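You operate a simulated robot arm through the tools that you are given. There is no shell and no other tool.

You are at the controls of a simulated robot arm. One attempt, no reset.

JOB
Plug the gooseneck lamp in at the socket post and light it.
Fine: post switch off first; then plug, post switch on, lamp switch on. Where these are worked on the way, their far stop is far enough and under half their travel is too little: post switch.

Only the result counts: the job must be done as asked and must still hold three seconds after the hand-in. Knocking over, shifting, dropping, spilling or breaking anything else fails it.

ROBOT AND FRAMES
A 6-joint arm with a four-finger gripper, fixed in place. Base frame: the origin is on the floor under the middle of its stand, x ahead of it, y to its left, z up. Readings come in mm, rad, newtons and seconds.
It reaches about 1012 mm from its shoulder. Its first joint turns from -2.897 to 2.897 rad. Payload 3.43 kg.
Tool frame: the origin (TCP) lies between the finger pads and is the grasp point; the fingertips stand 30 mm ahead of it; z points along the fingers, y is the line along which they close. The gripper opens to 120 mm; its body begins 85 mm behind the TCP.
Orientation is that of the tool frame in the base frame, as [roll, pitch, yaw] about the fixed x, y, z axes, in that order (R = Rz(yaw) Ry(pitch) Rx(roll)). With the fingers straight down and closing along the base's y, the tool's x points along the base's -x, its y along +y and its z along -z.

CONTROLS
- The arm moves only by the tool drive_tool. Its argument "plan" is a list that holds one entry, the list of rows, each a list of 7 numbers: the shift along the base's x, y, z in units of 100 mm (1.0 is 100 mm), then the turn, a rotation vector about the base's x, y, z in units of 45 degrees (1.0 is 45 degrees), then the opening, from 0 (shut) to 1 (fully open). In form: [[[x, y, z, ax, ay, az, hand], ...]]. A call has 1 to 20 rows; each row is the pose to reach, as a shift and turn from the pose commanded when the call began. A call with a number of a shift or a turn outside -1 to 1 is refused whole. Rows are played at 5 a second. More than 50 mm and 0.15 rad between two rows, or a gripper value outside its range, and nothing of the call is played. A pose out of reach is approached as far as the arm can. The call stops where the force on the tool passes 40 N (or 10 N more than at its start, if that is more) or the arm is blocked; 0.2 s more then pass. The fingers move at their own pace (about 136.2 mm/s each) and stop on an object; they squeeze with about 35 N. The grip force told is the motor's: it shows also when the fingers shut on nothing. Time passes only in rows, and 0.2 s behind the last, so rows that repeat a pose let the fingers close. The reply holds the time, the measured pose of the TCP, the force on the tool along the base axes, the opening and the grip force, in the units named above and with some noise, with the torque about the TCP (base axes, N m) and any sound that the robot's microphone picked up.
- Cameras (640 x 400 px; columns grow to the right, rows downward): "scene" is fixed at [51.1, 650.6, 1672.4]; the picture's right is [-0.76, -0.65, 0.00], its down [-0.63, 0.72, -0.29] and it looks along [0.19, -0.22, -0.96] (base axes); focal length 342 px, centre (320, 200). "wrist" rides on the gripper at [71, -17, -121] in the tool frame; the picture's right is [0.23, 0.97, 0.00], its down [-0.81, 0.19, -0.55] and it looks along [-0.54, 0.13, 0.83] (tool axes); focal length 275 px, centre (320, 200).
- snapshot(camera): a new picture of that camera. The clock stands still meanwhile.
- point_at(camera, pixels): for up to 12 pixels [column, row] of the newest picture of that camera ("zoom" is the newest enlarged one), the place [x, y, z] in the base frame of the surface seen there, good to about 2 mm. The clock stands still meanwhile.
- close_up(camera, box): a new picture of the part [left, top, right, bottom] of that camera's present view, enlarged. The clock stands still meanwhile.
- sign_off(): hands the job in; it is judged then, once.

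Open the gripper and draw the arm clear of the work before you hand the job in, unless the task says otherwise.

The tools are called after "Call:" by a JSON object that holds its "fn" and its "kwargs". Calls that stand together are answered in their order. drive_tool: Moves the arm, as the interface text tells. Its arguments: {"type":"object","properties":{"plan":{"type":"array","items":{"type":"array","items":{"type":"array","items":{"type":"number"}}}}},"required":["plan"]} The other tools are called the same way: snapshot (camera) takes a picture; point_at (camera, pixels) gives the place of the surface under pixels of a picture; close_up (camera, box) takes an enlarged picture of a part of a camera's view; sign_off () hands the job in.

At the start:

```text
clock: 0.0
eef_pos: [52.7, 407.5, 1261.1]
orientation: [3.141, -0.001, 3.141]
wrist_force: [-0.2, -0.7, 0.6]
moment: [-0.01, 0.01, -0.01]
grip_width: 120.1
grip_force: 0.0
```

scene: 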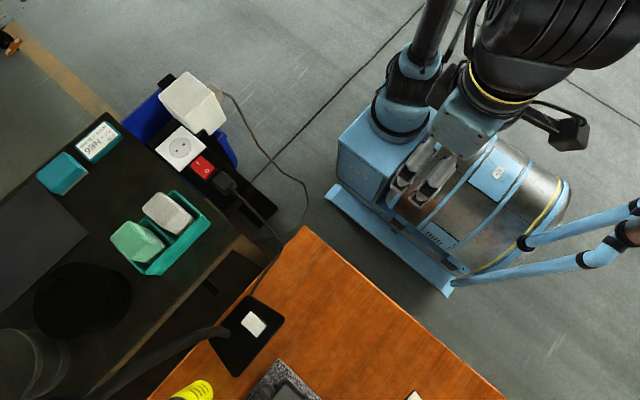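
wrist: 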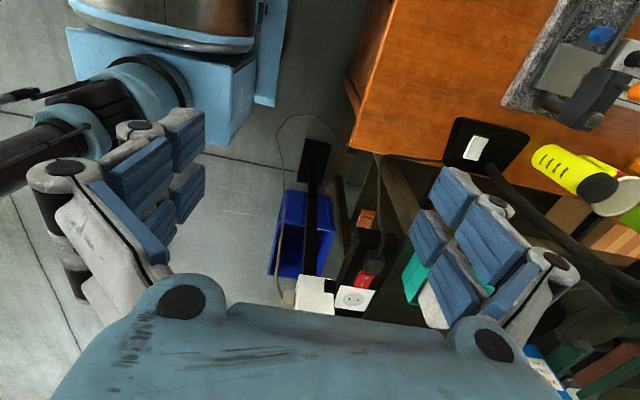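

The scene picture shows a post with a socket (about 180,148), a red rocker (about 203,167), a white block plug/charger (about 190,100) and the lamp base with a white switch (about 254,323). I enlarge these parts first.

Call:
{"fn": "close_up", "kwargs": {"camera": "scene", "box": [130, 60, 290, 160]}}

Call:
{"fn": "close_up", "kwargs": {"camera": "scene", "box": [140, 130, 300, 230]}}

Call:
{"fn": "close_up", "kwargs": {"camera": "scene", "box": [80, 240, 336, 400]}}

Call:
{"fn": "close_up", "kwargs": {"camera": "wrist", "box": [240, 100, 560, 300]}}

```text
4.00 times, centred on (210, 110) of scene
```

zoom: 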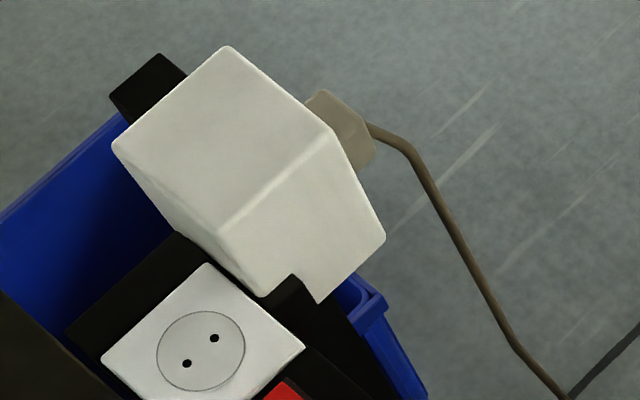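

```text
4.00 times, centred on (220, 180) of scene
```

zoom: 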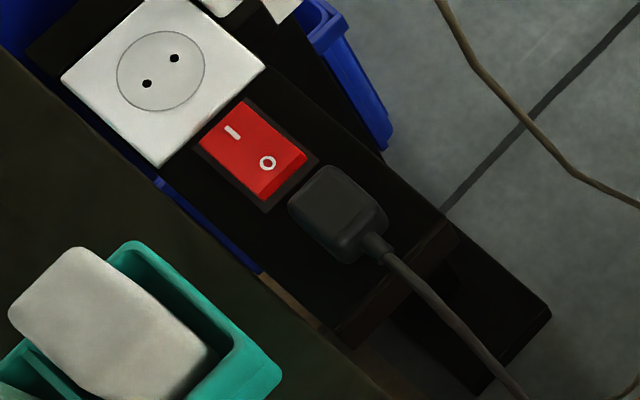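

```text
2.50 times, centred on (208, 320) of scene
```

zoom: 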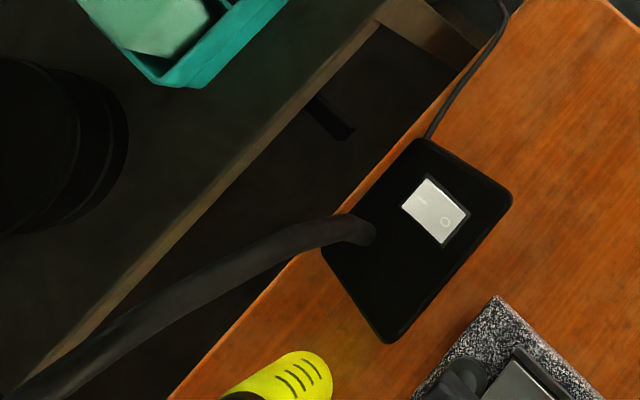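

```text
2.00 times, centred on (400, 200) of wrist
```

zoom: 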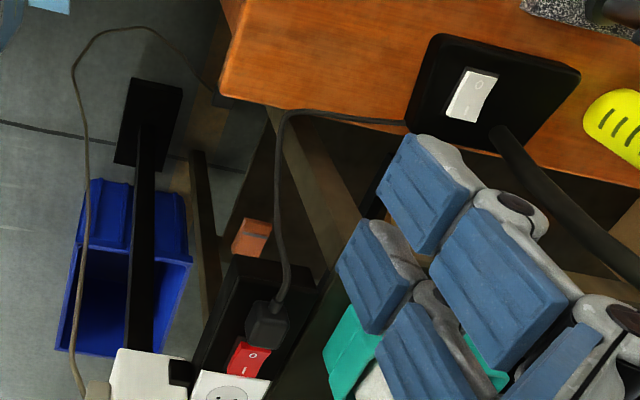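

The dark plug by the red rocker carries the cable running to the lamp base; the post socket with two holes looks free. I ask for 3D places of the socket, rocker, plug and white block in the scene picture.

Call:
{"fn": "close_up", "kwargs": {"camera": "scene", "box": [140, 130, 300, 230]}}

Call:
{"fn": "point_at", "kwargs": {"camera": "zoom", "pixels": [[147, 83], [174, 58], [70, 80], [160, 160], [258, 68], [232, 132], [268, 162], [250, 195], [330, 190], [345, 245], [378, 245], [300, 270]]}}

Call:
{"fn": "point_at", "kwargs": {"camera": "zoom", "pixels": [[120, 70], [140, 120], [150, 20], [205, 70], [195, 145], [245, 102], [305, 155], [265, 198], [295, 200], [385, 205], [450, 240], [520, 310]]}}

Call:
{"fn": "point_at", "kwargs": {"camera": "scene", "pixels": [[187, 72], [160, 98], [186, 118], [213, 95], [200, 85], [205, 110], [225, 120], [208, 134], [215, 92], [170, 80], [225, 140], [150, 115]]}}

```text
4.00 times, centred on (220, 180) of scene
```

zoom: 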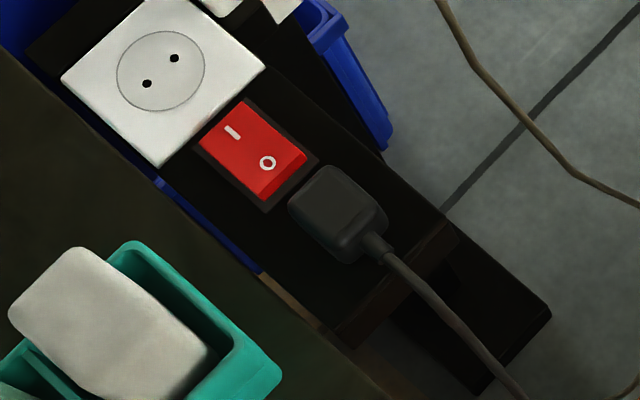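

```text
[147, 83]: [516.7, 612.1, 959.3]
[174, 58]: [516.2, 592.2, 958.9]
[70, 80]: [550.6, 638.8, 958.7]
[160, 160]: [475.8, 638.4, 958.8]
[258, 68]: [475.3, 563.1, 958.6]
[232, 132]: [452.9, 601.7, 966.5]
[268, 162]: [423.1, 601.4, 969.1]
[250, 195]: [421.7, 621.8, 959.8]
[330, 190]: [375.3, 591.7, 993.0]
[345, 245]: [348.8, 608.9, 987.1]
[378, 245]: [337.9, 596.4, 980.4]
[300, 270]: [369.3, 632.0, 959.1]
```

```text
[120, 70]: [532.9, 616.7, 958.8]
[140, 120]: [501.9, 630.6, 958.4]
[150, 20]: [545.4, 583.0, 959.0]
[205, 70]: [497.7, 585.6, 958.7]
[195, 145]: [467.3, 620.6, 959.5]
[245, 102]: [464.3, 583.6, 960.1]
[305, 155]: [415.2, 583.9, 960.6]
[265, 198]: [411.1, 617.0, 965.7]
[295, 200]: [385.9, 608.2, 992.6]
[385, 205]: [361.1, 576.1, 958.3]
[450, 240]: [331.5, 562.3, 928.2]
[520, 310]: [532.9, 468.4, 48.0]
```

```text
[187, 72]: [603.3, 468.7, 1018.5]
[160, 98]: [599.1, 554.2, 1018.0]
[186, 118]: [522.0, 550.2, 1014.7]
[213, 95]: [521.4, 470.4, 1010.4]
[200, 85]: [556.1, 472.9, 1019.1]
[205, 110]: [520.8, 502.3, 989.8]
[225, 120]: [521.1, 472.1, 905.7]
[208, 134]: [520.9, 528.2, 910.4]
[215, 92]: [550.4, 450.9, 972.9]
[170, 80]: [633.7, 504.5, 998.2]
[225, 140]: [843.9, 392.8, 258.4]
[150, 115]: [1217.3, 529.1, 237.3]
```

The post top is at z≈959 with socket centre about (516, 602), rocker x 412–464, and the plug around (365, 595) reaching z≈993. Now I measure the lamp base, its switch and gooseneck, the tabletop and the neighbours before moving.

Call:
{"fn": "point_at", "kwargs": {"camera": "scene", "pixels": [[254, 323], [249, 315], [261, 331], [240, 360], [225, 330], [180, 345], [140, 365], [110, 385], [80, 300], [300, 300], [190, 388], [285, 380]]}}

Call:
{"fn": "point_at", "kwargs": {"camera": "scene", "pixels": [[30, 370], [165, 210], [140, 240], [60, 170], [98, 140], [200, 200], [230, 250], [255, 280], [270, 250], [275, 215], [305, 230], [250, 195]]}}

Call:
{"fn": "close_up", "kwargs": {"camera": "scene", "box": [200, 280, 300, 343]}}

```text
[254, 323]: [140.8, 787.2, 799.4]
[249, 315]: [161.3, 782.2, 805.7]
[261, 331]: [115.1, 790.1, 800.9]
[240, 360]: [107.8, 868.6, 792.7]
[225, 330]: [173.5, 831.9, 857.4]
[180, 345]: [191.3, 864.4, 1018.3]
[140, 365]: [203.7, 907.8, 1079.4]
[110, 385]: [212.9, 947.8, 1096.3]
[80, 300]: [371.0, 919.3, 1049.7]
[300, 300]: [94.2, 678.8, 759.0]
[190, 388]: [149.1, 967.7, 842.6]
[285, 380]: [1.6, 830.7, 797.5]
```

```text
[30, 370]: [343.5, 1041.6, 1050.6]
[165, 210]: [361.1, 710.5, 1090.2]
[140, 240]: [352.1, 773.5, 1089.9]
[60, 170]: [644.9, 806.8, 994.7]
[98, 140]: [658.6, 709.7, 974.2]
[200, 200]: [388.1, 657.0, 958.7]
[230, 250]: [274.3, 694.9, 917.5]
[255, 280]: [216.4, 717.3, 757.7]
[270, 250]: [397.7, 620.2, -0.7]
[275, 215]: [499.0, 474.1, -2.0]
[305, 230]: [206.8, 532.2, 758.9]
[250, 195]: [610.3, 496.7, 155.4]
```

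```text
6.35 times, centred on (250, 312) of scene
```

zoom: 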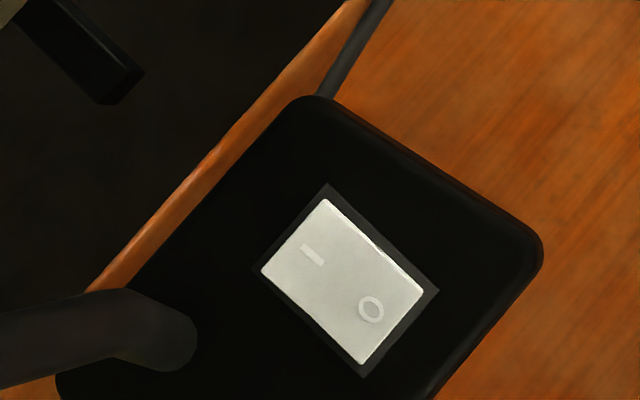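

The lamp rocker has its "I" end raised near (161, 782, 806), so the lamp is off; the post's "O" end stands higher (969 against 966), so the post is on. I move high above, camera aimed at the plug and rocker, to look closer.

Call:
{"fn": "drive_tool", "kwargs": {"plan": [[[0.3, 0.24, 0, 0, 0, 0, 1], [0.6, 0.48, 0, 0, 0, 0, 1], [0.9, 0.72, 0, 0, 0, 0, 1], [0.98, 0.9, 0, 0, 0, 0, 1], [0.98, 0.98, 0, 0, 0, 0, 1]]]}}

Call:
{"fn": "snapshot", "kwargs": {"camera": "wrist"}}

Call:
{"fn": "snapshot", "kwargs": {"camera": "scene"}}

```text
clock: 1.2
eef_pos: [137.2, 505.7, 1261.8]
orientation: [3.141, 0.011, -3.141]
wrist_force: [-0.4, 0.6, 0.0]
moment: [0.03, -0.02, 0.02]
grip_width: 120.0
grip_force: 0.1
```

```text
taken
```

wrist: 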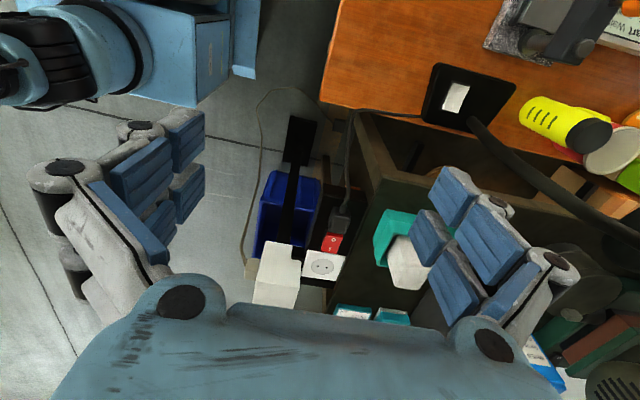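

```text
taken
```

scene: 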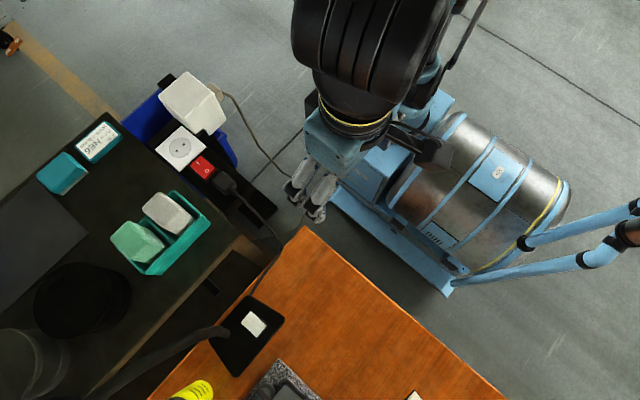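

The wrist view now shows plug (about 340,218), red rocker (332,243) and socket (322,265). I enlarge that area from both cameras.

Call:
{"fn": "close_up", "kwargs": {"camera": "wrist", "box": [270, 180, 398, 260]}}

Call:
{"fn": "close_up", "kwargs": {"camera": "wrist", "box": [230, 220, 390, 320]}}

Call:
{"fn": "close_up", "kwargs": {"camera": "scene", "box": [190, 150, 270, 200]}}

Call:
{"fn": "close_up", "kwargs": {"camera": "scene", "box": [250, 110, 410, 210]}}

```text
5.00 times, centred on (334, 220) of wrist
```

zoom: 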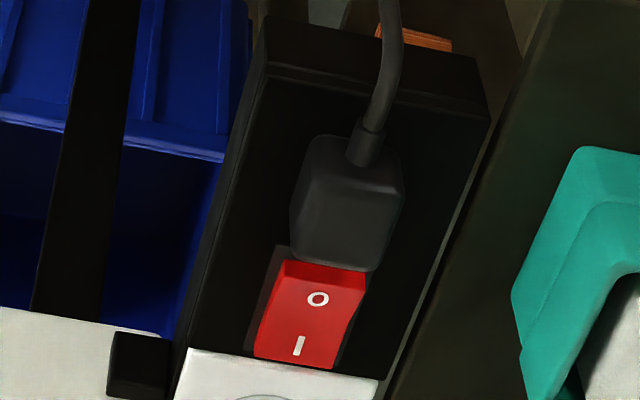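

```text
4.00 times, centred on (310, 270) of wrist
```

zoom: 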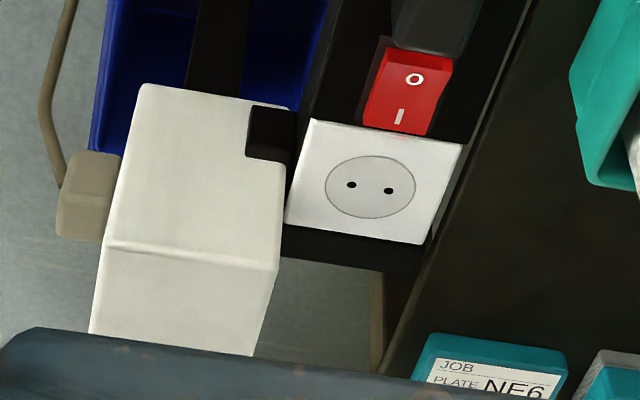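

```text
8.00 times, centred on (230, 175) of scene
```

zoom: 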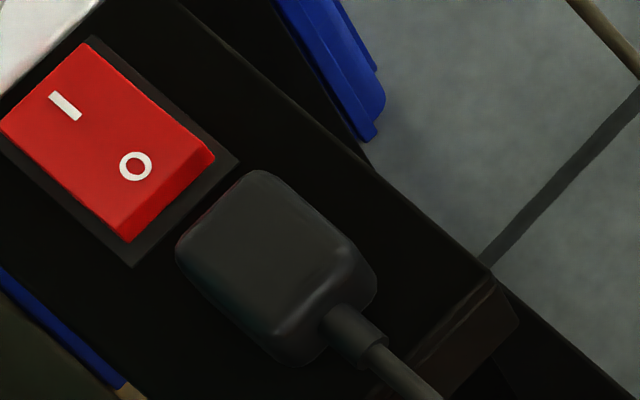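

```text
4.00 times, centred on (330, 160) of scene
```

zoom: 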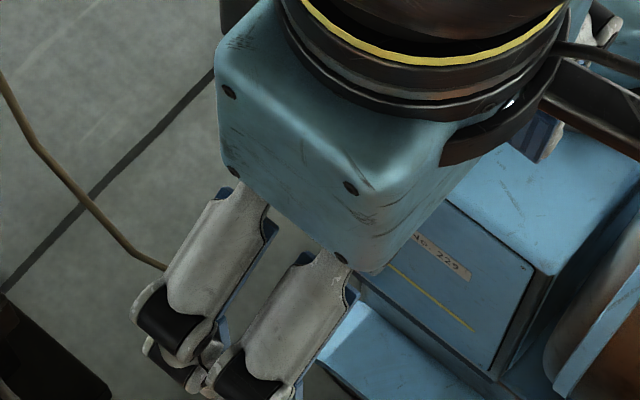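

The plug stands on the post between rocker and post end, its cable leaving toward −x. I measure the gripper's own size in this zoom, then the plug's outline in another.

Call:
{"fn": "point_at", "kwargs": {"camera": "zoom", "pixels": [[372, 268], [222, 160], [220, 60], [150, 310], [190, 320], [235, 380], [285, 385], [340, 290], [240, 195], [180, 270], [390, 190], [200, 250]]}}

Call:
{"fn": "close_up", "kwargs": {"camera": "scene", "box": [190, 150, 270, 200]}}

Call:
{"fn": "point_at", "kwargs": {"camera": "zoom", "pixels": [[258, 172], [180, 240], [285, 360], [372, 270], [215, 205], [230, 300], [330, 220], [270, 260], [345, 330], [375, 355], [420, 385], [310, 340]]}}

Call:
{"fn": "point_at", "kwargs": {"camera": "zoom", "pixels": [[85, 45], [10, 120], [65, 105], [45, 145], [135, 165], [180, 200], [125, 205], [205, 155], [170, 150], [120, 230], [290, 200], [500, 310]]}}

```text
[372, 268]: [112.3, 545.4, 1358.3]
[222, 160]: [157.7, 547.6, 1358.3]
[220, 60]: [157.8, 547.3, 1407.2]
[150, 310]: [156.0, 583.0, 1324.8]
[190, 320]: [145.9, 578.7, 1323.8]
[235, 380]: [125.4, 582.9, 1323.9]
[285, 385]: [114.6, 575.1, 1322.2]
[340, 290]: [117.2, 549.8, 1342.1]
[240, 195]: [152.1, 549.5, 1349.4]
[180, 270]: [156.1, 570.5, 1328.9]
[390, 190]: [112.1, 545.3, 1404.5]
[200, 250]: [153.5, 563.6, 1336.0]
```

```text
8.00 times, centred on (230, 175) of scene
```

zoom: 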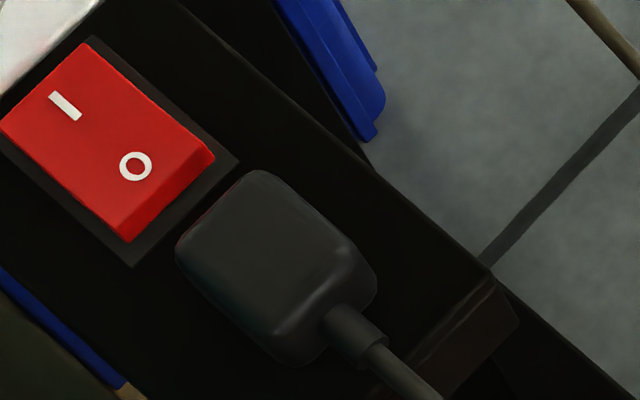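

```text
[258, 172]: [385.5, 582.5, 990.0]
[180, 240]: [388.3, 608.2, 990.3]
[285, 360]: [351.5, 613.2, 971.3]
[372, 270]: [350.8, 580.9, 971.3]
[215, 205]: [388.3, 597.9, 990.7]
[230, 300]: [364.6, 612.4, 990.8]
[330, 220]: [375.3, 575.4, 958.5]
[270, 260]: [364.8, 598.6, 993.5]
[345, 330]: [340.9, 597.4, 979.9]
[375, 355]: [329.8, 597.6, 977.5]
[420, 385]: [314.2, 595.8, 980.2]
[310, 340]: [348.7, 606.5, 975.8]
```

```text
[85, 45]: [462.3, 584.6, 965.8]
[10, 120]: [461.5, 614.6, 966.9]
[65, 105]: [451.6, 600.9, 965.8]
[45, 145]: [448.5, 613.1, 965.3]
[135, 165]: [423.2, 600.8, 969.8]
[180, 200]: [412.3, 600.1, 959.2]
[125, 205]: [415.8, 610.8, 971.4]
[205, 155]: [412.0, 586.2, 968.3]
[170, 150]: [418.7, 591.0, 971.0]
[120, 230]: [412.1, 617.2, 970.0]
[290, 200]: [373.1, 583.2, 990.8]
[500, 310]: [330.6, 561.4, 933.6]
```

The gripper body is compact (about ±23 mm by ±40 mm), the plug is axis-aligned at x 349–389, y 581–614, top 993. I now measure the fingertips in the wrist view.

Call:
{"fn": "close_up", "kwargs": {"camera": "wrist", "box": [380, 150, 580, 275]}}

Call:
{"fn": "point_at", "kwargs": {"camera": "wrist", "pixels": [[447, 168], [430, 210], [460, 205], [485, 205], [410, 235], [425, 240], [433, 250], [505, 225], [500, 200], [525, 240], [440, 290], [480, 290]]}}

Call:
{"fn": "point_at", "kwargs": {"camera": "wrist", "pixels": [[200, 118], [170, 115], [140, 128], [175, 150], [200, 165], [175, 205], [160, 235], [65, 168], [85, 190], [105, 240], [40, 190], [120, 180]]}}

```text
3.20 times, centred on (480, 212) of wrist
```

zoom: 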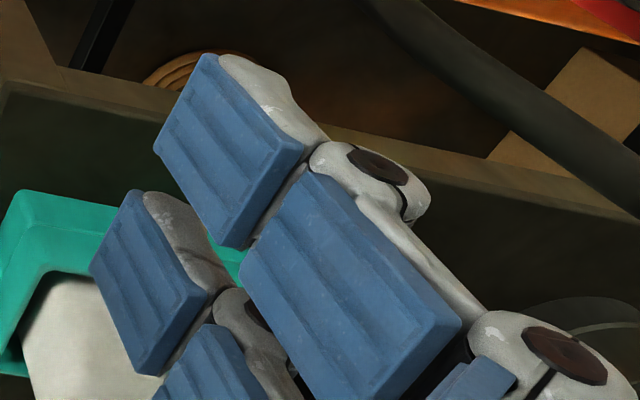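

```text
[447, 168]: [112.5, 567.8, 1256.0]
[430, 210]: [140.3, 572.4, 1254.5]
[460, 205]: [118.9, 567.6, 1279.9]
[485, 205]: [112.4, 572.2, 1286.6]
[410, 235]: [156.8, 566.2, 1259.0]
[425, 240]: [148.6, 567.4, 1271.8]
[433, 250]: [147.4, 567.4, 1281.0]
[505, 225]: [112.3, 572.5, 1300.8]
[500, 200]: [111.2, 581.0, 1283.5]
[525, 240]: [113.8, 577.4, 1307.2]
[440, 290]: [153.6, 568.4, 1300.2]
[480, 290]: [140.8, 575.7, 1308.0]
```

```text
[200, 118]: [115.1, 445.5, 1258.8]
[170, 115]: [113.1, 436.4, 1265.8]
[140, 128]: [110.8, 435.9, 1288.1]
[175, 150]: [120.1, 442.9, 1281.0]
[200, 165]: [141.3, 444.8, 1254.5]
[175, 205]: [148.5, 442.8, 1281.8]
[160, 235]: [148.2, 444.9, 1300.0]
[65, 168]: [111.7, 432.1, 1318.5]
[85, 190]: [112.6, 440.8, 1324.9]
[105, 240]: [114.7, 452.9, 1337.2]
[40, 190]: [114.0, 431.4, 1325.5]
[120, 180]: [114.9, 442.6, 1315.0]
```

Each pad measures about 20 mm wide (two per side, ±24 mm with a gap), and with the hand open the tips appear at z≈1254, only 8 mm past the TCP. I shut the hand here to see how the tips move.

Call:
{"fn": "drive_tool", "kwargs": {"plan": [[[0, 0, 0, 0, 0, 0, 0.35], [0, 0, 0, 0, 0, 0, 0.35], [0, 0, 0, 0, 0, 0, 0.35], [0, 0, 0, 0, 0, 0, 0.35]]]}}

Call:
{"fn": "snapshot", "kwargs": {"camera": "wrist"}}

Call:
{"fn": "close_up", "kwargs": {"camera": "scene", "box": [250, 110, 410, 210]}}

```text
clock: 2.2
eef_pos: [137.2, 505.5, 1260.5]
orientation: [3.139, 0.01, 3.141]
wrist_force: [0.6, -0.6, 0.0]
moment: [0.03, -0.01, 0.03]
grip_width: 42.0
grip_force: 0.1
```

```text
taken
```

wrist: 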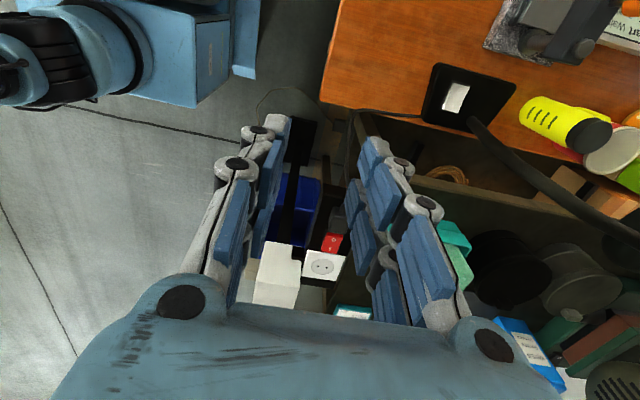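

```text
4.00 times, centred on (330, 160) of scene
```

zoom: 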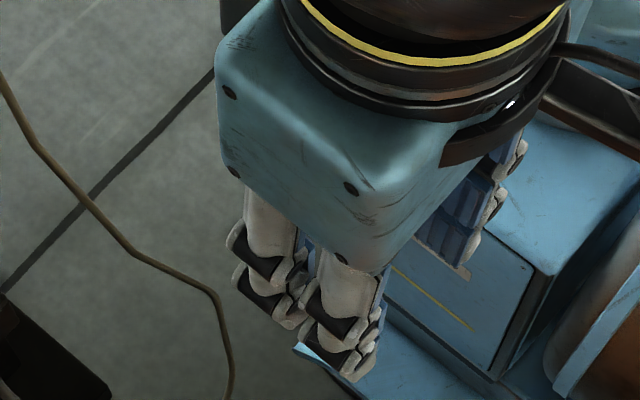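

With the hand at 42 mm the fingers extended forward. I measure the tip places in this wrist view.

Call:
{"fn": "close_up", "kwargs": {"camera": "wrist", "box": [200, 100, 480, 275]}}

Call:
{"fn": "point_at", "kwargs": {"camera": "zoom", "pixels": [[375, 90], [395, 85], [440, 120], [455, 140], [345, 190], [355, 185], [385, 130], [410, 210], [450, 200], [210, 40], [175, 55], [190, 60]]}}

```text
2.29 times, centred on (340, 188) of wrist
```

zoom: 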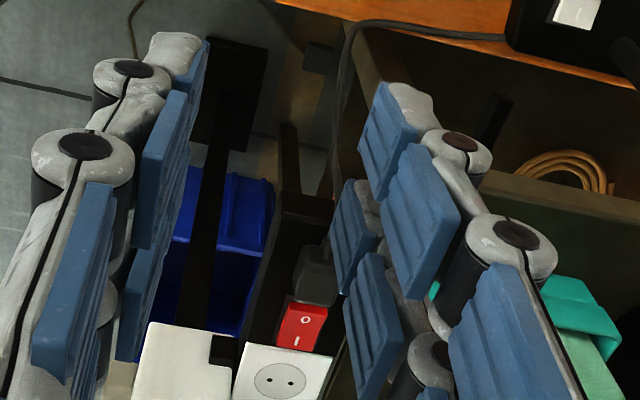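

```text
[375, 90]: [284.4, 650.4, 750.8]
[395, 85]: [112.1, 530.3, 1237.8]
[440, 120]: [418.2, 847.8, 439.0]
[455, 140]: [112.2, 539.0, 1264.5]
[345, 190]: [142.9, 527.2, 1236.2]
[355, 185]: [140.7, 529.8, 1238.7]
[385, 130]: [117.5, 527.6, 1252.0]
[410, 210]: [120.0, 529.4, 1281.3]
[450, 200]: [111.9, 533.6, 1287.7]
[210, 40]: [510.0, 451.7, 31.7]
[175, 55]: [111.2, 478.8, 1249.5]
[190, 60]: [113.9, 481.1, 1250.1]
```

Tips at 42 mm opening stand about 27 mm past the TCP (z≈1234), and the hand there is slim. Next I check heights of the bench edge and teal tray beside the post so that the hand and camera stay clear.

Call:
{"fn": "point_at", "kwargs": {"camera": "scene", "pixels": [[173, 192], [210, 222], [160, 272], [140, 180], [165, 180], [130, 130], [190, 260], [118, 120], [185, 178], [205, 207], [150, 150], [238, 240]]}}

Call:
{"fn": "close_up", "kwargs": {"camera": "scene", "box": [100, 100, 260, 200]}}

Call:
{"fn": "point_at", "kwargs": {"camera": "zoom", "pixels": [[230, 270], [300, 350], [320, 345], [335, 360], [200, 190], [180, 160], [420, 190], [500, 250], [380, 330], [345, 300], [400, 390], [150, 300]]}}

```text
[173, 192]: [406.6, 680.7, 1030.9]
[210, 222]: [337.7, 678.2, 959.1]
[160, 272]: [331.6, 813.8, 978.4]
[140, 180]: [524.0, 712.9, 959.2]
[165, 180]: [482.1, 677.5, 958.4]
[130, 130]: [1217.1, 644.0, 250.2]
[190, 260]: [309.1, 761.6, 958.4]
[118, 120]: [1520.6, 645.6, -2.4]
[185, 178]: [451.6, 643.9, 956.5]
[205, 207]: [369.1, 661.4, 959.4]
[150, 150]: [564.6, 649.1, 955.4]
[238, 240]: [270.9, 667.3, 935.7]
```

```text
4.00 times, centred on (180, 150) of scene
```

zoom: 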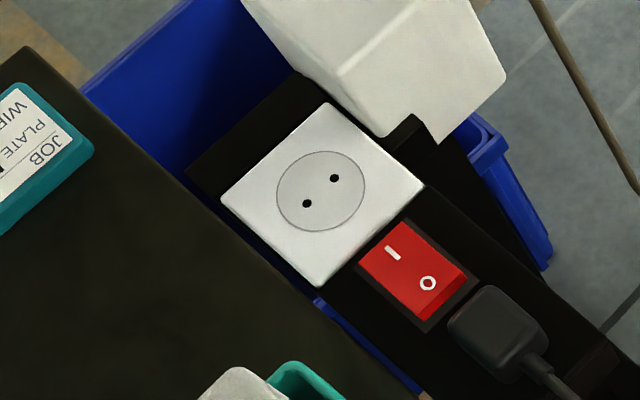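

```text
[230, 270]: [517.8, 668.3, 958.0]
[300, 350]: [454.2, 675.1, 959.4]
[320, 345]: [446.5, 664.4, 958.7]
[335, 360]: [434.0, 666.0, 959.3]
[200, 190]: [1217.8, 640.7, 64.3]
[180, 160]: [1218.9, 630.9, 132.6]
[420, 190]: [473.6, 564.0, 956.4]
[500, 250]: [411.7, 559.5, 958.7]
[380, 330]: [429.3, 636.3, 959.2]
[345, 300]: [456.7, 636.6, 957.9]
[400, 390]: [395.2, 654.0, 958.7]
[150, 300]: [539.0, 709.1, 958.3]
```

The bench top is level with the post (z≈958, y>655), tray rim at y≥680 reaching 1031–1090. I turn the hand +90° about z at height, shut, on the way to a spot above the rocker.

Call:
{"fn": "drive_tool", "kwargs": {"plan": [[[0.16, 0.08, 0, 0, 0, 0.166, 0], [0.33, 0.16, 0, 0, 0, 0.333, 0], [0.5, 0.24, 0, 0, 0, 0.5, 0], [0.66, 0.32, 0, 0, 0, 0.666, 0], [0.83, 0.4, 0, 0, 0, 0.833, 0], [1.0, 0.5, 0, 0, 0, 1.0, 0], [1.0, 0.5, 0, 0, 0, 1.0, 0]]]}}

Call:
{"fn": "drive_tool", "kwargs": {"plan": [[[0.16, 0.08, 0, 0, 0, 0.166, 0], [0.33, 0.16, 0, 0, 0, 0.333, 0], [0.5, 0.24, 0, 0, 0, 0.5, 0], [0.66, 0.32, 0, 0, 0, 0.666, 0], [0.83, 0.4, 0, 0, 0, 0.833, 0], [1.0, 0.45, 0, 0, 0, 1.0, 0], [1.0, 0.45, 0, 0, 0, 1.0, 0]]]}}

Call:
{"fn": "snapshot", "kwargs": {"camera": "wrist"}}

Call:
{"fn": "snapshot", "kwargs": {"camera": "scene"}}

```text
clock: 3.8
eef_pos: [235.9, 557.3, 1261.3]
orientation: [3.139, 0.011, -2.355]
wrist_force: [-0.2, 0.0, 0.1]
moment: [0.0, -0.01, 0.02]
grip_width: 0.2
grip_force: 33.1
```

```text
clock: 5.4
eef_pos: [335.4, 600.3, 1260.7]
orientation: [3.14, 0.013, -1.568]
wrist_force: [-0.2, -0.2, 0.6]
moment: [0.01, -0.03, 0.04]
grip_width: 0.0
grip_force: 33.6
```

```text
taken
```

wrist: 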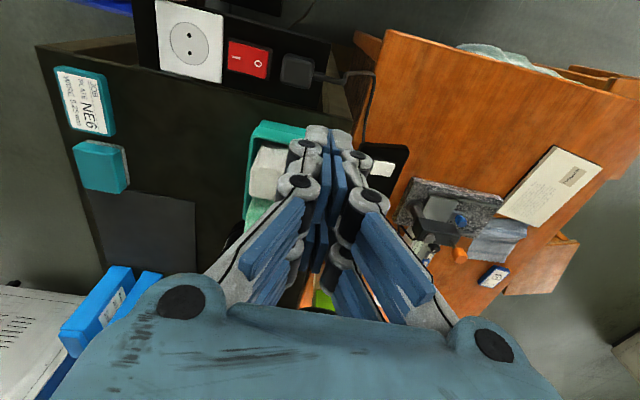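

```text
taken
```

scene: 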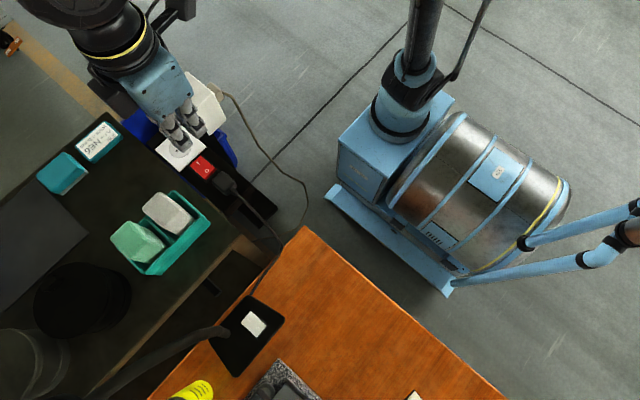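

The measured x (335) lags the commanded 351, so I check the shut fingertips' true place by pointing at them in both pictures.

Call:
{"fn": "close_up", "kwargs": {"camera": "scene", "box": [120, 60, 248, 140]}}

Call:
{"fn": "point_at", "kwargs": {"camera": "wrist", "pixels": [[315, 130], [345, 132], [330, 145], [338, 150], [325, 165], [310, 150], [248, 60], [298, 70], [190, 40]]}}

Call:
{"fn": "point_at", "kwargs": {"camera": "scene", "pixels": [[178, 143], [185, 140], [195, 133], [172, 130], [188, 115], [190, 128], [203, 133]]}}

```text
5.00 times, centred on (184, 100) of scene
```

zoom: 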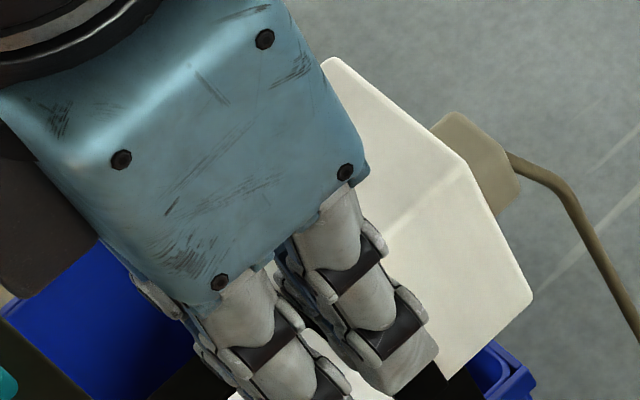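

```text
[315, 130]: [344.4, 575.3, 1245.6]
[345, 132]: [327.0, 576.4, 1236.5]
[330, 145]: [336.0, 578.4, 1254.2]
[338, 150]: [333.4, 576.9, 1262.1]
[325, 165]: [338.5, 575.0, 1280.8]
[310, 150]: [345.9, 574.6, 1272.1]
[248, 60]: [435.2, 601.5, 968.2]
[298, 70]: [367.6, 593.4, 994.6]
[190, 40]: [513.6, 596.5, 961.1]
```

```text
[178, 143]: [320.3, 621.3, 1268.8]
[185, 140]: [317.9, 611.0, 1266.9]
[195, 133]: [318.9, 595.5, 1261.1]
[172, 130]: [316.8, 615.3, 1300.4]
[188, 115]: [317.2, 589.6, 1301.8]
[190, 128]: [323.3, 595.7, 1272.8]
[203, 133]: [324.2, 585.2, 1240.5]
```

The tips really are centred at x≈335, so the reading is right and I steer by it. I go over the rocker's "O" end (x≈421, y≈601) and come down in stages with the hand shut.

Call:
{"fn": "drive_tool", "kwargs": {"plan": [[[0.22, 0.0, -0.2, 0, 0, 0, 0], [0.43, 0.0, -0.4, 0, 0, 0, 0], [0.65, 0.01, -0.6, 0, 0, 0, 0], [0.86, 0.01, -0.8, 0, 0, 0, 0], [0.86, 0.01, -1.0, 0, 0, 0, 0], [0.86, 0.01, -1.0, 0, 0, 0, 0]]]}}

Call:
{"fn": "drive_tool", "kwargs": {"plan": [[[0, 0, -0.25, 0, 0, 0, 0], [0, 0, -0.5, 0, 0, 0, 0], [0, 0, -0.75, 0, 0, 0, 0], [0, 0, -1.0, 0, 0, 0, 0], [0, 0, -1.0, 0, 0, 0, 0]]]}}

Call:
{"fn": "snapshot", "kwargs": {"camera": "wrist"}}

Call:
{"fn": "close_up", "kwargs": {"camera": "scene", "box": [130, 90, 290, 190]}}

```text
clock: 6.8
eef_pos: [421.8, 601.7, 1162.1]
orientation: [3.138, 0.011, -1.57]
wrist_force: [0.3, -0.8, 0.1]
moment: [-0.02, -0.01, -0.01]
grip_width: 0.0
grip_force: 33.1
```

```text
clock: 8.0
eef_pos: [419.0, 603.0, 1061.2]
orientation: [3.139, 0.011, -1.571]
wrist_force: [-0.1, 0.4, 0.5]
moment: [-0.04, 0.02, 0.03]
grip_width: 0.0
grip_force: 33.1
```

```text
taken
```

wrist: 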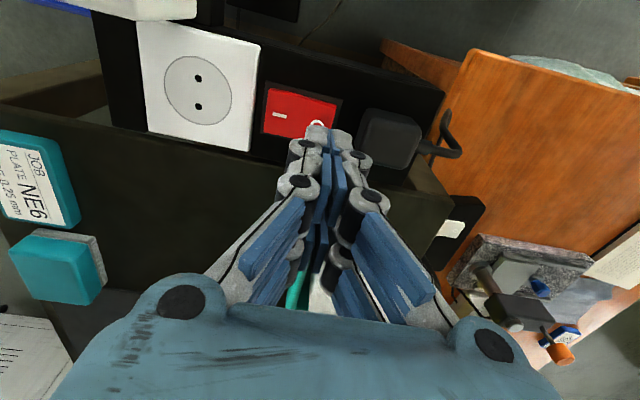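

```text
4.00 times, centred on (210, 140) of scene
```

zoom: 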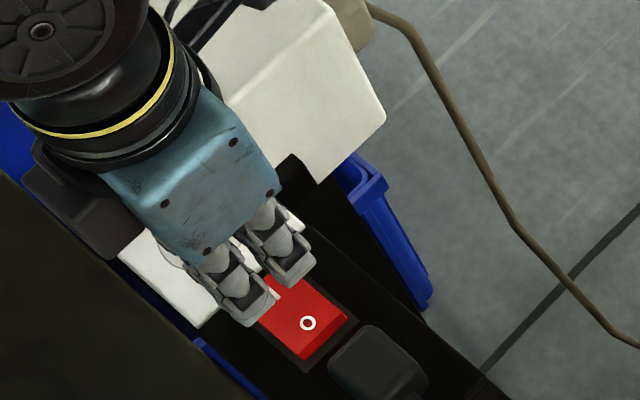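

The tips are over the rocker's "O" end; a dark block rides on the wrist's left side at zoom (60,180), so I check its place and how far the tips hang above the rocker.

Call:
{"fn": "point_at", "kwargs": {"camera": "zoom", "pixels": [[50, 150], [60, 200], [100, 240], [110, 255], [40, 190], [300, 270], [275, 300], [245, 320], [310, 322], [330, 345], [300, 360], [285, 285]]}}

Call:
{"fn": "close_up", "kwargs": {"camera": "wrist", "box": [230, 60, 430, 185]}}

```text
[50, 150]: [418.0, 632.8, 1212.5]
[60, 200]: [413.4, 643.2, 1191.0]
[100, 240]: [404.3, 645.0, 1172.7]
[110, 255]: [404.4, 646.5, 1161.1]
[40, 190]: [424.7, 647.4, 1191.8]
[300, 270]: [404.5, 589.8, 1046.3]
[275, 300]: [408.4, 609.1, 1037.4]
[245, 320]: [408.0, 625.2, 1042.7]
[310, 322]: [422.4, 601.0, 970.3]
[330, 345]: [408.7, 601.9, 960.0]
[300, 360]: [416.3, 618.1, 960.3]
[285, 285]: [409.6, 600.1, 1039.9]
```

```text
3.20 times, centred on (330, 122) of wrist
```

zoom: 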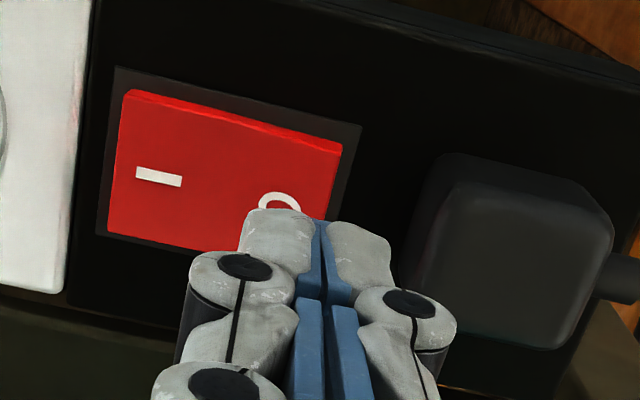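

Clearances are fine (wrist block at z≥1160, tips at about z 1031 over the "O" at (421, 601, 971)). I lower the shut hand onto the "O" end in fine steps near contact.

Call:
{"fn": "drive_tool", "kwargs": {"plan": [[[0, -0.01, -0.2, 0, 0, 0, 0], [0, -0.02, -0.4, 0, 0, 0, 0], [0, -0.02, -0.52, 0, 0, 0, 0], [0, -0.02, -0.56, 0, 0, 0, 0], [0, -0.02, -0.58, 0, 0, 0, 0], [0, -0.02, -0.6, 0, 0, 0, 0], [0, -0.02, -0.61, 0, 0, 0, 0], [0, -0.02, -0.62, 0, 0, 0, 0], [0, -0.02, -0.63, 0, 0, 0, 0], [0, -0.02, -0.64, 0, 0, 0, 0], [0, -0.02, -0.64, 0, 0, 0, 0]]]}}

Call:
{"fn": "snapshot", "kwargs": {"camera": "wrist"}}

Call:
{"fn": "close_up", "kwargs": {"camera": "scene", "box": [170, 130, 250, 180]}}

```text
clock: 10.4
eef_pos: [422.0, 600.6, 996.5]
orientation: [3.14, 0.012, -1.57]
wrist_force: [0.2, 0.7, 0.0]
moment: [-0.01, 0.02, 0.02]
grip_width: 0.3
grip_force: 33.3
heard: click
```

```text
taken
```

wrist: 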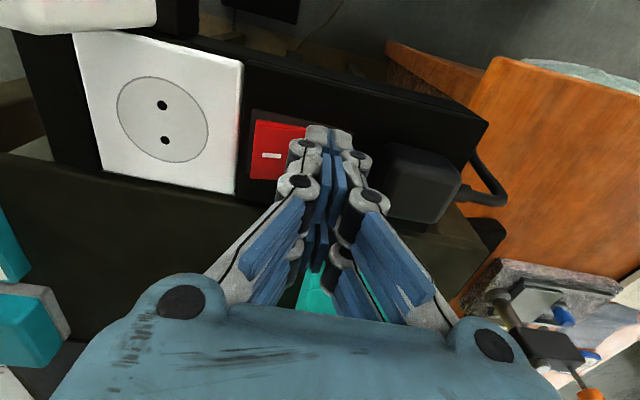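

```text
8.00 times, centred on (210, 155) of scene
```

zoom: 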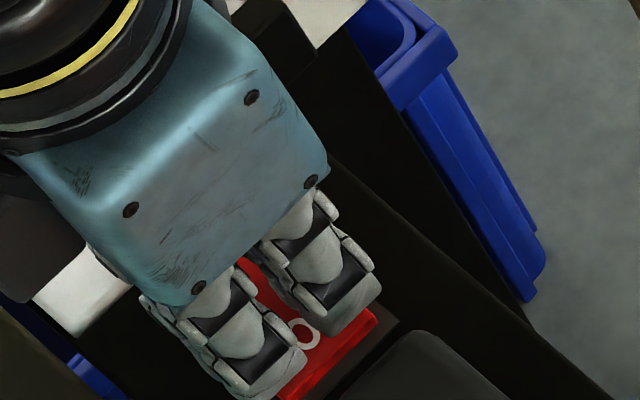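

A click was heard and the force is back to zero, so the rocker snapped over. I raise the hand and inspect the rocker.

Call:
{"fn": "drive_tool", "kwargs": {"plan": [[[0, 0, 0.15, 0, 0, 0, 0], [0, 0, 0.4, 0, 0, 0, 0], [0, 0, 0.7, 0, 0, 0, 0], [0, 0, 1.0, 0, 0, 0, 0], [0, 0, 1.0, 0, 0, 0, 0]]]}}

Call:
{"fn": "close_up", "kwargs": {"camera": "scene", "box": [170, 130, 250, 180]}}

Call:
{"fn": "close_up", "kwargs": {"camera": "wrist", "box": [230, 60, 430, 185]}}

```text
clock: 11.6
eef_pos: [422.6, 600.1, 1096.2]
orientation: [3.141, 0.015, -1.572]
wrist_force: [0.3, -0.3, -0.1]
moment: [0.0, -0.04, -0.04]
grip_width: 0.0
grip_force: 33.5
```

```text
8.00 times, centred on (210, 155) of scene
```

zoom: 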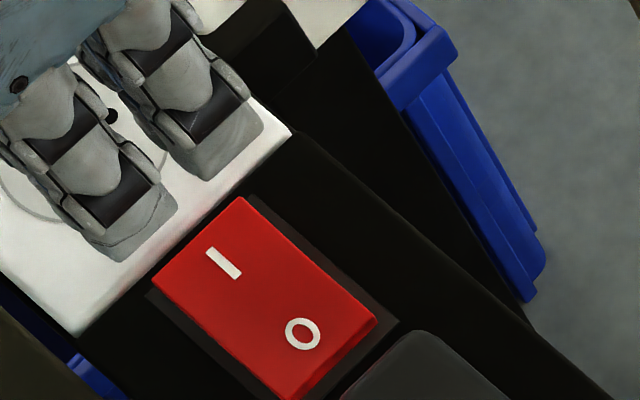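

```text
3.20 times, centred on (330, 122) of wrist
```

zoom: 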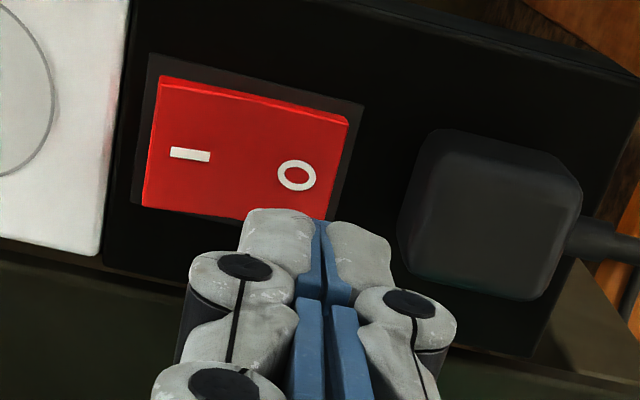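

Call:
{"fn": "point_at", "kwargs": {"camera": "zoom", "pixels": [[160, 130], [160, 180], [190, 152], [220, 155], [297, 175], [330, 140], [320, 200], [490, 215], [430, 240], [440, 140], [570, 180], [500, 290]]}}

Call:
{"fn": "close_up", "kwargs": {"camera": "scene", "box": [170, 130, 250, 180]}}

Call:
{"fn": "point_at", "kwargs": {"camera": "zoom", "pixels": [[240, 205], [170, 275], [223, 262], [240, 300], [302, 333], [360, 320], [290, 380], [330, 300], [260, 350]]}}

```text
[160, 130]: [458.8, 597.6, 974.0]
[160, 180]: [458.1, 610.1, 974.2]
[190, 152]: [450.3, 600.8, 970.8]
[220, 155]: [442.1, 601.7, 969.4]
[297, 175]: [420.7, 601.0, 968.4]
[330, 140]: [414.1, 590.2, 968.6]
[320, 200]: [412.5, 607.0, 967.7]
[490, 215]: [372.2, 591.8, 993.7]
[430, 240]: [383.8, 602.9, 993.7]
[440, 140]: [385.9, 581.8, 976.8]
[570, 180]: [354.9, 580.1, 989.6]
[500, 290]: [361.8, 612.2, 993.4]
```

```text
8.00 times, centred on (210, 155) of scene
```

zoom: 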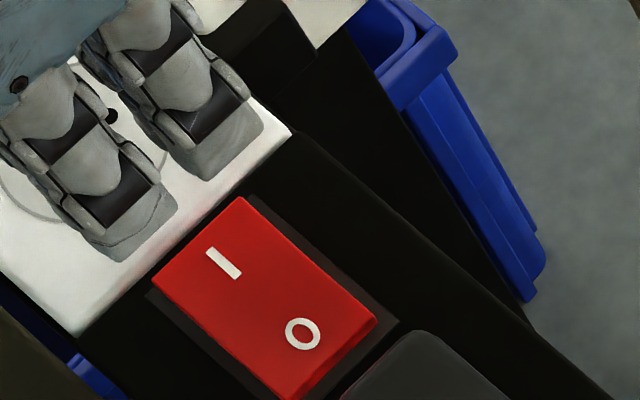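

```text
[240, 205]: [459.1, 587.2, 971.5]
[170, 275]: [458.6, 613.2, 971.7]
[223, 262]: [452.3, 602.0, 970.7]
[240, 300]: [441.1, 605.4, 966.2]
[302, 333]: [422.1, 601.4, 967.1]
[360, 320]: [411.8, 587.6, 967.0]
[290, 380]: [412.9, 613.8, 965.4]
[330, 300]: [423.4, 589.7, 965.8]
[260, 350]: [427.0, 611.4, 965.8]
```

The rocker is now off ("I" end 971, "O" end 966). I turn the hand back −90° and go over the plug centre (369, 597) with the hand opened to about 72 mm.

Call:
{"fn": "drive_tool", "kwargs": {"plan": [[[-0.05, 0, 0.05, 0, 0, -0.166, 0], [-0.1, 0, 0.1, 0, 0, -0.333, 0], [-0.15, 0, 0.1, 0, 0, -0.5, 0], [-0.2, -0.01, 0.1, 0, 0, -0.666, 0.3], [-0.25, -0.01, 0.1, 0, 0, -0.833, 0.6], [-0.27, -0.01, 0.1, 0, 0, -1.0, 0.6], [-0.27, -0.01, 0.1, 0, 0, -1.0, 0.6]]]}}

Call:
{"fn": "drive_tool", "kwargs": {"plan": [[[-0.05, 0, 0, 0, 0, -0.166, 0.6], [-0.1, -0.01, 0, 0, 0, -0.333, 0.6], [-0.15, -0.01, 0, 0, 0, -0.5, 0.6], [-0.2, -0.02, 0, 0, 0, -0.666, 0.6], [-0.25, -0.02, 0, 0, 0, -0.833, 0.6], [-0.28, -0.02, 0, 0, 0, -1.0, 0.6], [-0.28, -0.02, 0, 0, 0, -1.0, 0.6]]]}}

Call:
{"fn": "snapshot", "kwargs": {"camera": "wrist"}}

Call:
{"fn": "close_up", "kwargs": {"camera": "scene", "box": [150, 110, 310, 210]}}

```text
clock: 13.2
eef_pos: [395.0, 598.8, 1106.2]
orientation: [3.139, 0.01, -2.359]
wrist_force: [0.3, 0.6, 0.2]
moment: [-0.01, 0.0, -0.05]
grip_width: 72.0
grip_force: 0.1
```

```text
clock: 14.8
eef_pos: [368.6, 596.2, 1106.6]
orientation: [3.139, 0.012, 3.14]
wrist_force: [0.0, -0.7, 0.8]
moment: [0.04, -0.02, -0.03]
grip_width: 71.8
grip_force: 0.2
```

```text
taken
```

wrist: 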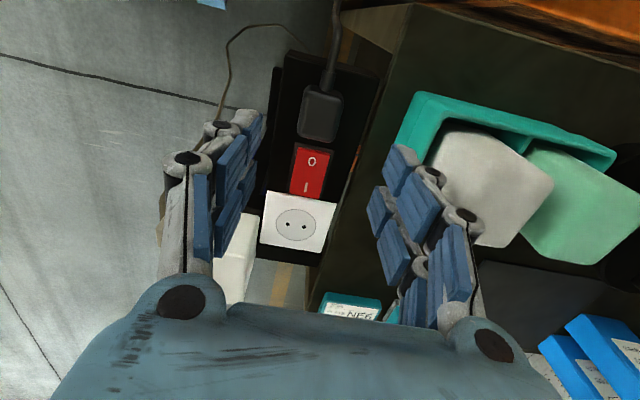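

```text
4.00 times, centred on (230, 160) of scene
```

zoom: 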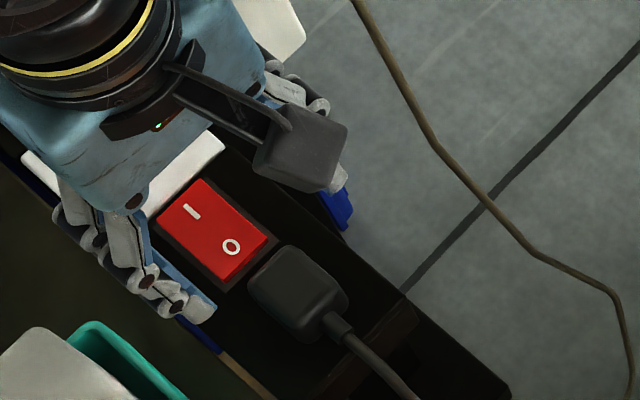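

Hand is square over the plug at (368.6, 596.2), 72 mm open. I lower it around the plug, watching the force.

Call:
{"fn": "drive_tool", "kwargs": {"plan": [[[-0.02, 0.01, -0.3, 0, 0, 0, 0.6], [-0.02, 0.01, -0.6, 0, 0, 0, 0.6], [-0.02, 0.01, -0.8, 0, 0, 0, 0.6], [-0.02, 0.01, -0.92, 0, 0, 0, 0.6], [-0.02, 0.01, -0.98, 0, 0, 0, 0.6], [-0.02, 0.01, -0.98, 0, 0, 0, 0.6]]]}}

Call:
{"fn": "snapshot", "kwargs": {"camera": "wrist"}}

Call:
{"fn": "close_up", "kwargs": {"camera": "scene", "box": [150, 110, 310, 210]}}

```text
clock: 16.2
eef_pos: [364.3, 597.7, 1007.0]
orientation: [3.138, 0.01, 3.141]
wrist_force: [0.7, 0.7, -0.7]
moment: [-0.01, 0.01, 0.0]
grip_width: 72.1
grip_force: 0.1
```

```text
taken
```

wrist: 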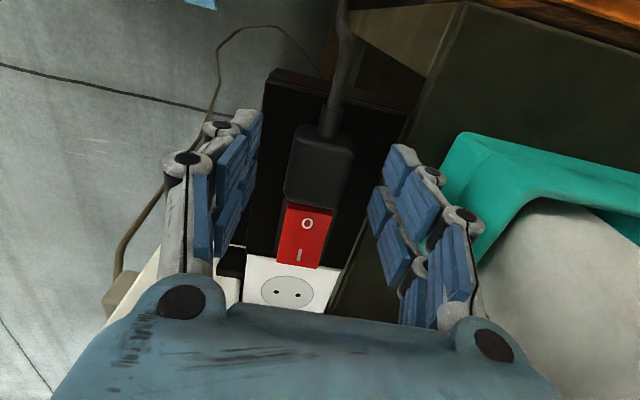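

```text
4.00 times, centred on (230, 160) of scene
```

zoom: 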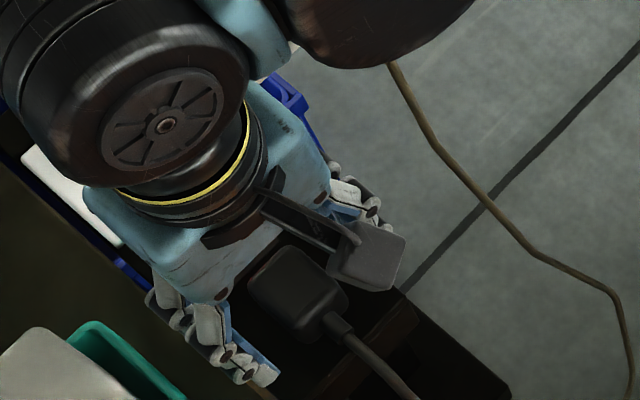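

The plug sits centred between the pads in the wrist view (about 320,165). I go down to TCP z≈990 and close on it.

Call:
{"fn": "drive_tool", "kwargs": {"plan": [[[0.02, 0, -0.08, 0, 0, 0, 0.6], [0.03, 0, -0.17, 0, 0, 0, 0.6], [0.03, 0, -0.17, 0, 0, 0, 0.45], [0.03, 0, -0.17, 0, 0, 0, 0.35]]]}}

Call:
{"fn": "close_up", "kwargs": {"camera": "wrist", "box": [200, 80, 440, 230]}}

```text
clock: 17.2
eef_pos: [367.3, 597.7, 991.6]
orientation: [3.139, 0.011, -3.14]
wrist_force: [-0.4, 0.2, 0.5]
moment: [0.03, 0.01, 0.02]
grip_width: 42.0
grip_force: 0.0
```

```text
2.67 times, centred on (320, 155) of wrist
```

zoom: 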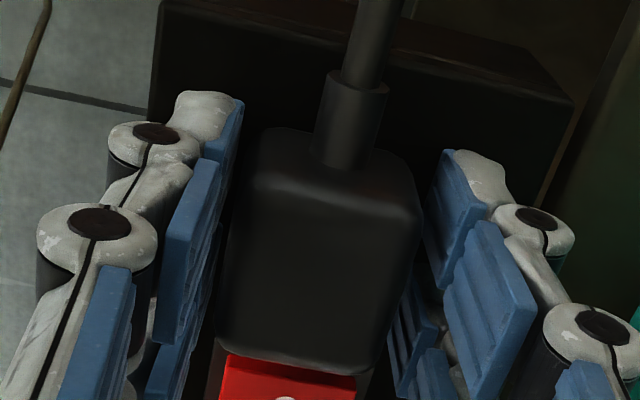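

The gaps on both sides look equal at 42 mm. I close fully on the plug body.

Call:
{"fn": "drive_tool", "kwargs": {"plan": [[[0, 0, 0, 0, 0, 0, 0.25], [0, 0, 0, 0, 0, 0, 0.15], [0, 0, 0, 0, 0, 0, 0.15]]]}}

Call:
{"fn": "close_up", "kwargs": {"camera": "wrist", "box": [200, 80, 440, 230]}}

```text
clock: 18.0
eef_pos: [368.2, 598.6, 992.0]
orientation: [3.139, 0.011, -3.141]
wrist_force: [0.5, 0.4, 1.3]
moment: [0.05, 0.01, -0.03]
grip_width: 35.3
grip_force: 34.4
```

```text
2.67 times, centred on (320, 155) of wrist
```

zoom: 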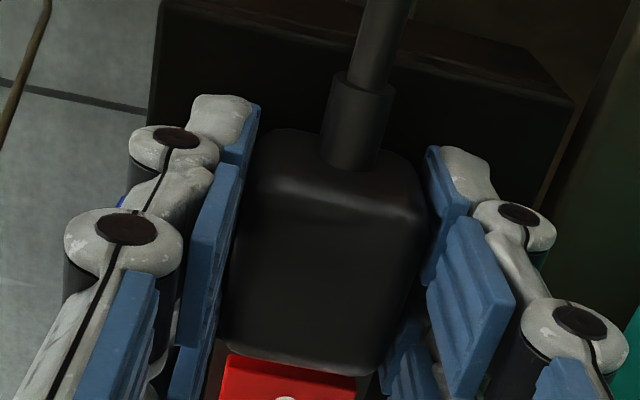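

The hand holds the plug (35.3 mm, 34 N). I lift straight up slowly, watching the force.

Call:
{"fn": "drive_tool", "kwargs": {"plan": [[[0, 0, 0.03, 0, 0, 0, 0.15], [0, 0, 0.08, 0, 0, 0, 0.15], [0, 0, 0.14, 0, 0, 0, 0.15], [0, 0, 0.2, 0, 0, 0, 0.15], [0, 0, 0.28, 0, 0, 0, 0.15], [0, 0, 0.36, 0, 0, 0, 0.15], [0, 0, 0.45, 0, 0, 0, 0.15], [0, 0, 0.45, 0, 0, 0, 0.15]]]}}

Call:
{"fn": "snapshot", "kwargs": {"camera": "wrist"}}

Call:
{"fn": "close_up", "kwargs": {"camera": "scene", "box": [150, 110, 310, 210]}}

```text
clock: 19.8
eef_pos: [367.2, 598.6, 1036.9]
orientation: [3.14, 0.011, -3.14]
wrist_force: [-0.1, -1.2, -1.0]
moment: [0.0, 0.0, 0.01]
grip_width: 35.2
grip_force: 35.5
```

```text
taken
```

wrist: 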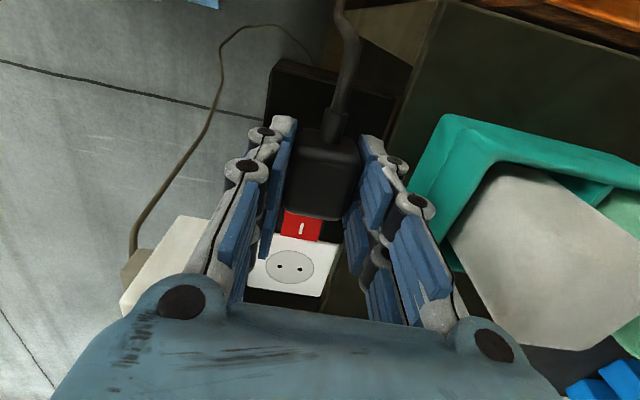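

```text
4.00 times, centred on (230, 160) of scene
```

zoom: 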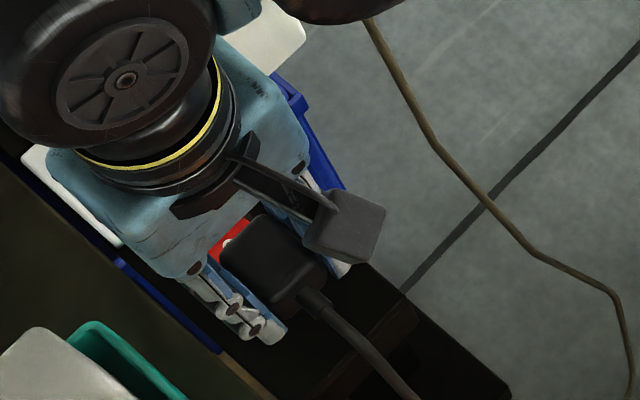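

The plug came up freely. I enlarge the views to find where its pins point.

Call:
{"fn": "close_up", "kwargs": {"camera": "wrist", "box": [240, 90, 400, 290]}}

Call:
{"fn": "close_up", "kwargs": {"camera": "scene", "box": [190, 155, 254, 195]}}

```text
2.00 times, centred on (320, 190) of wrist
```

zoom: 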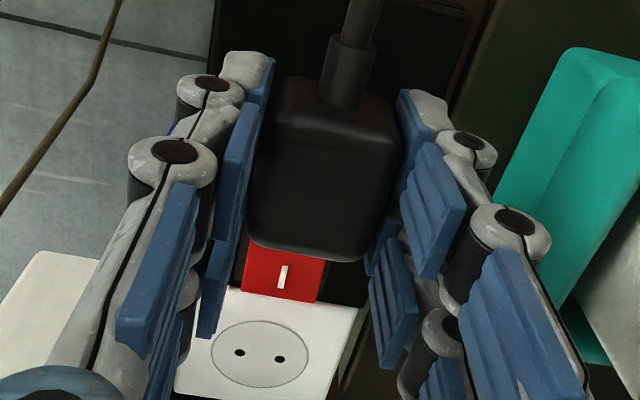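

```text
10.00 times, centred on (222, 175) of scene
```

zoom: 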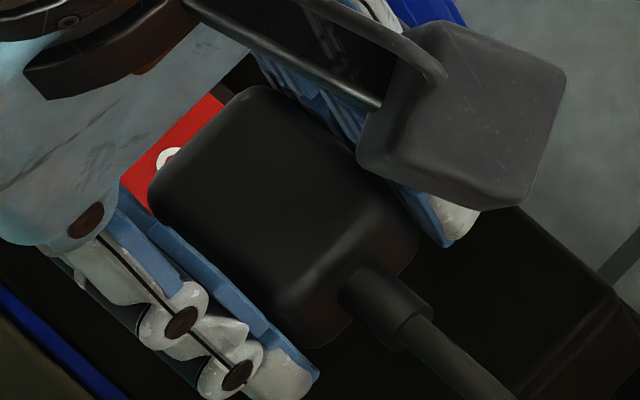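

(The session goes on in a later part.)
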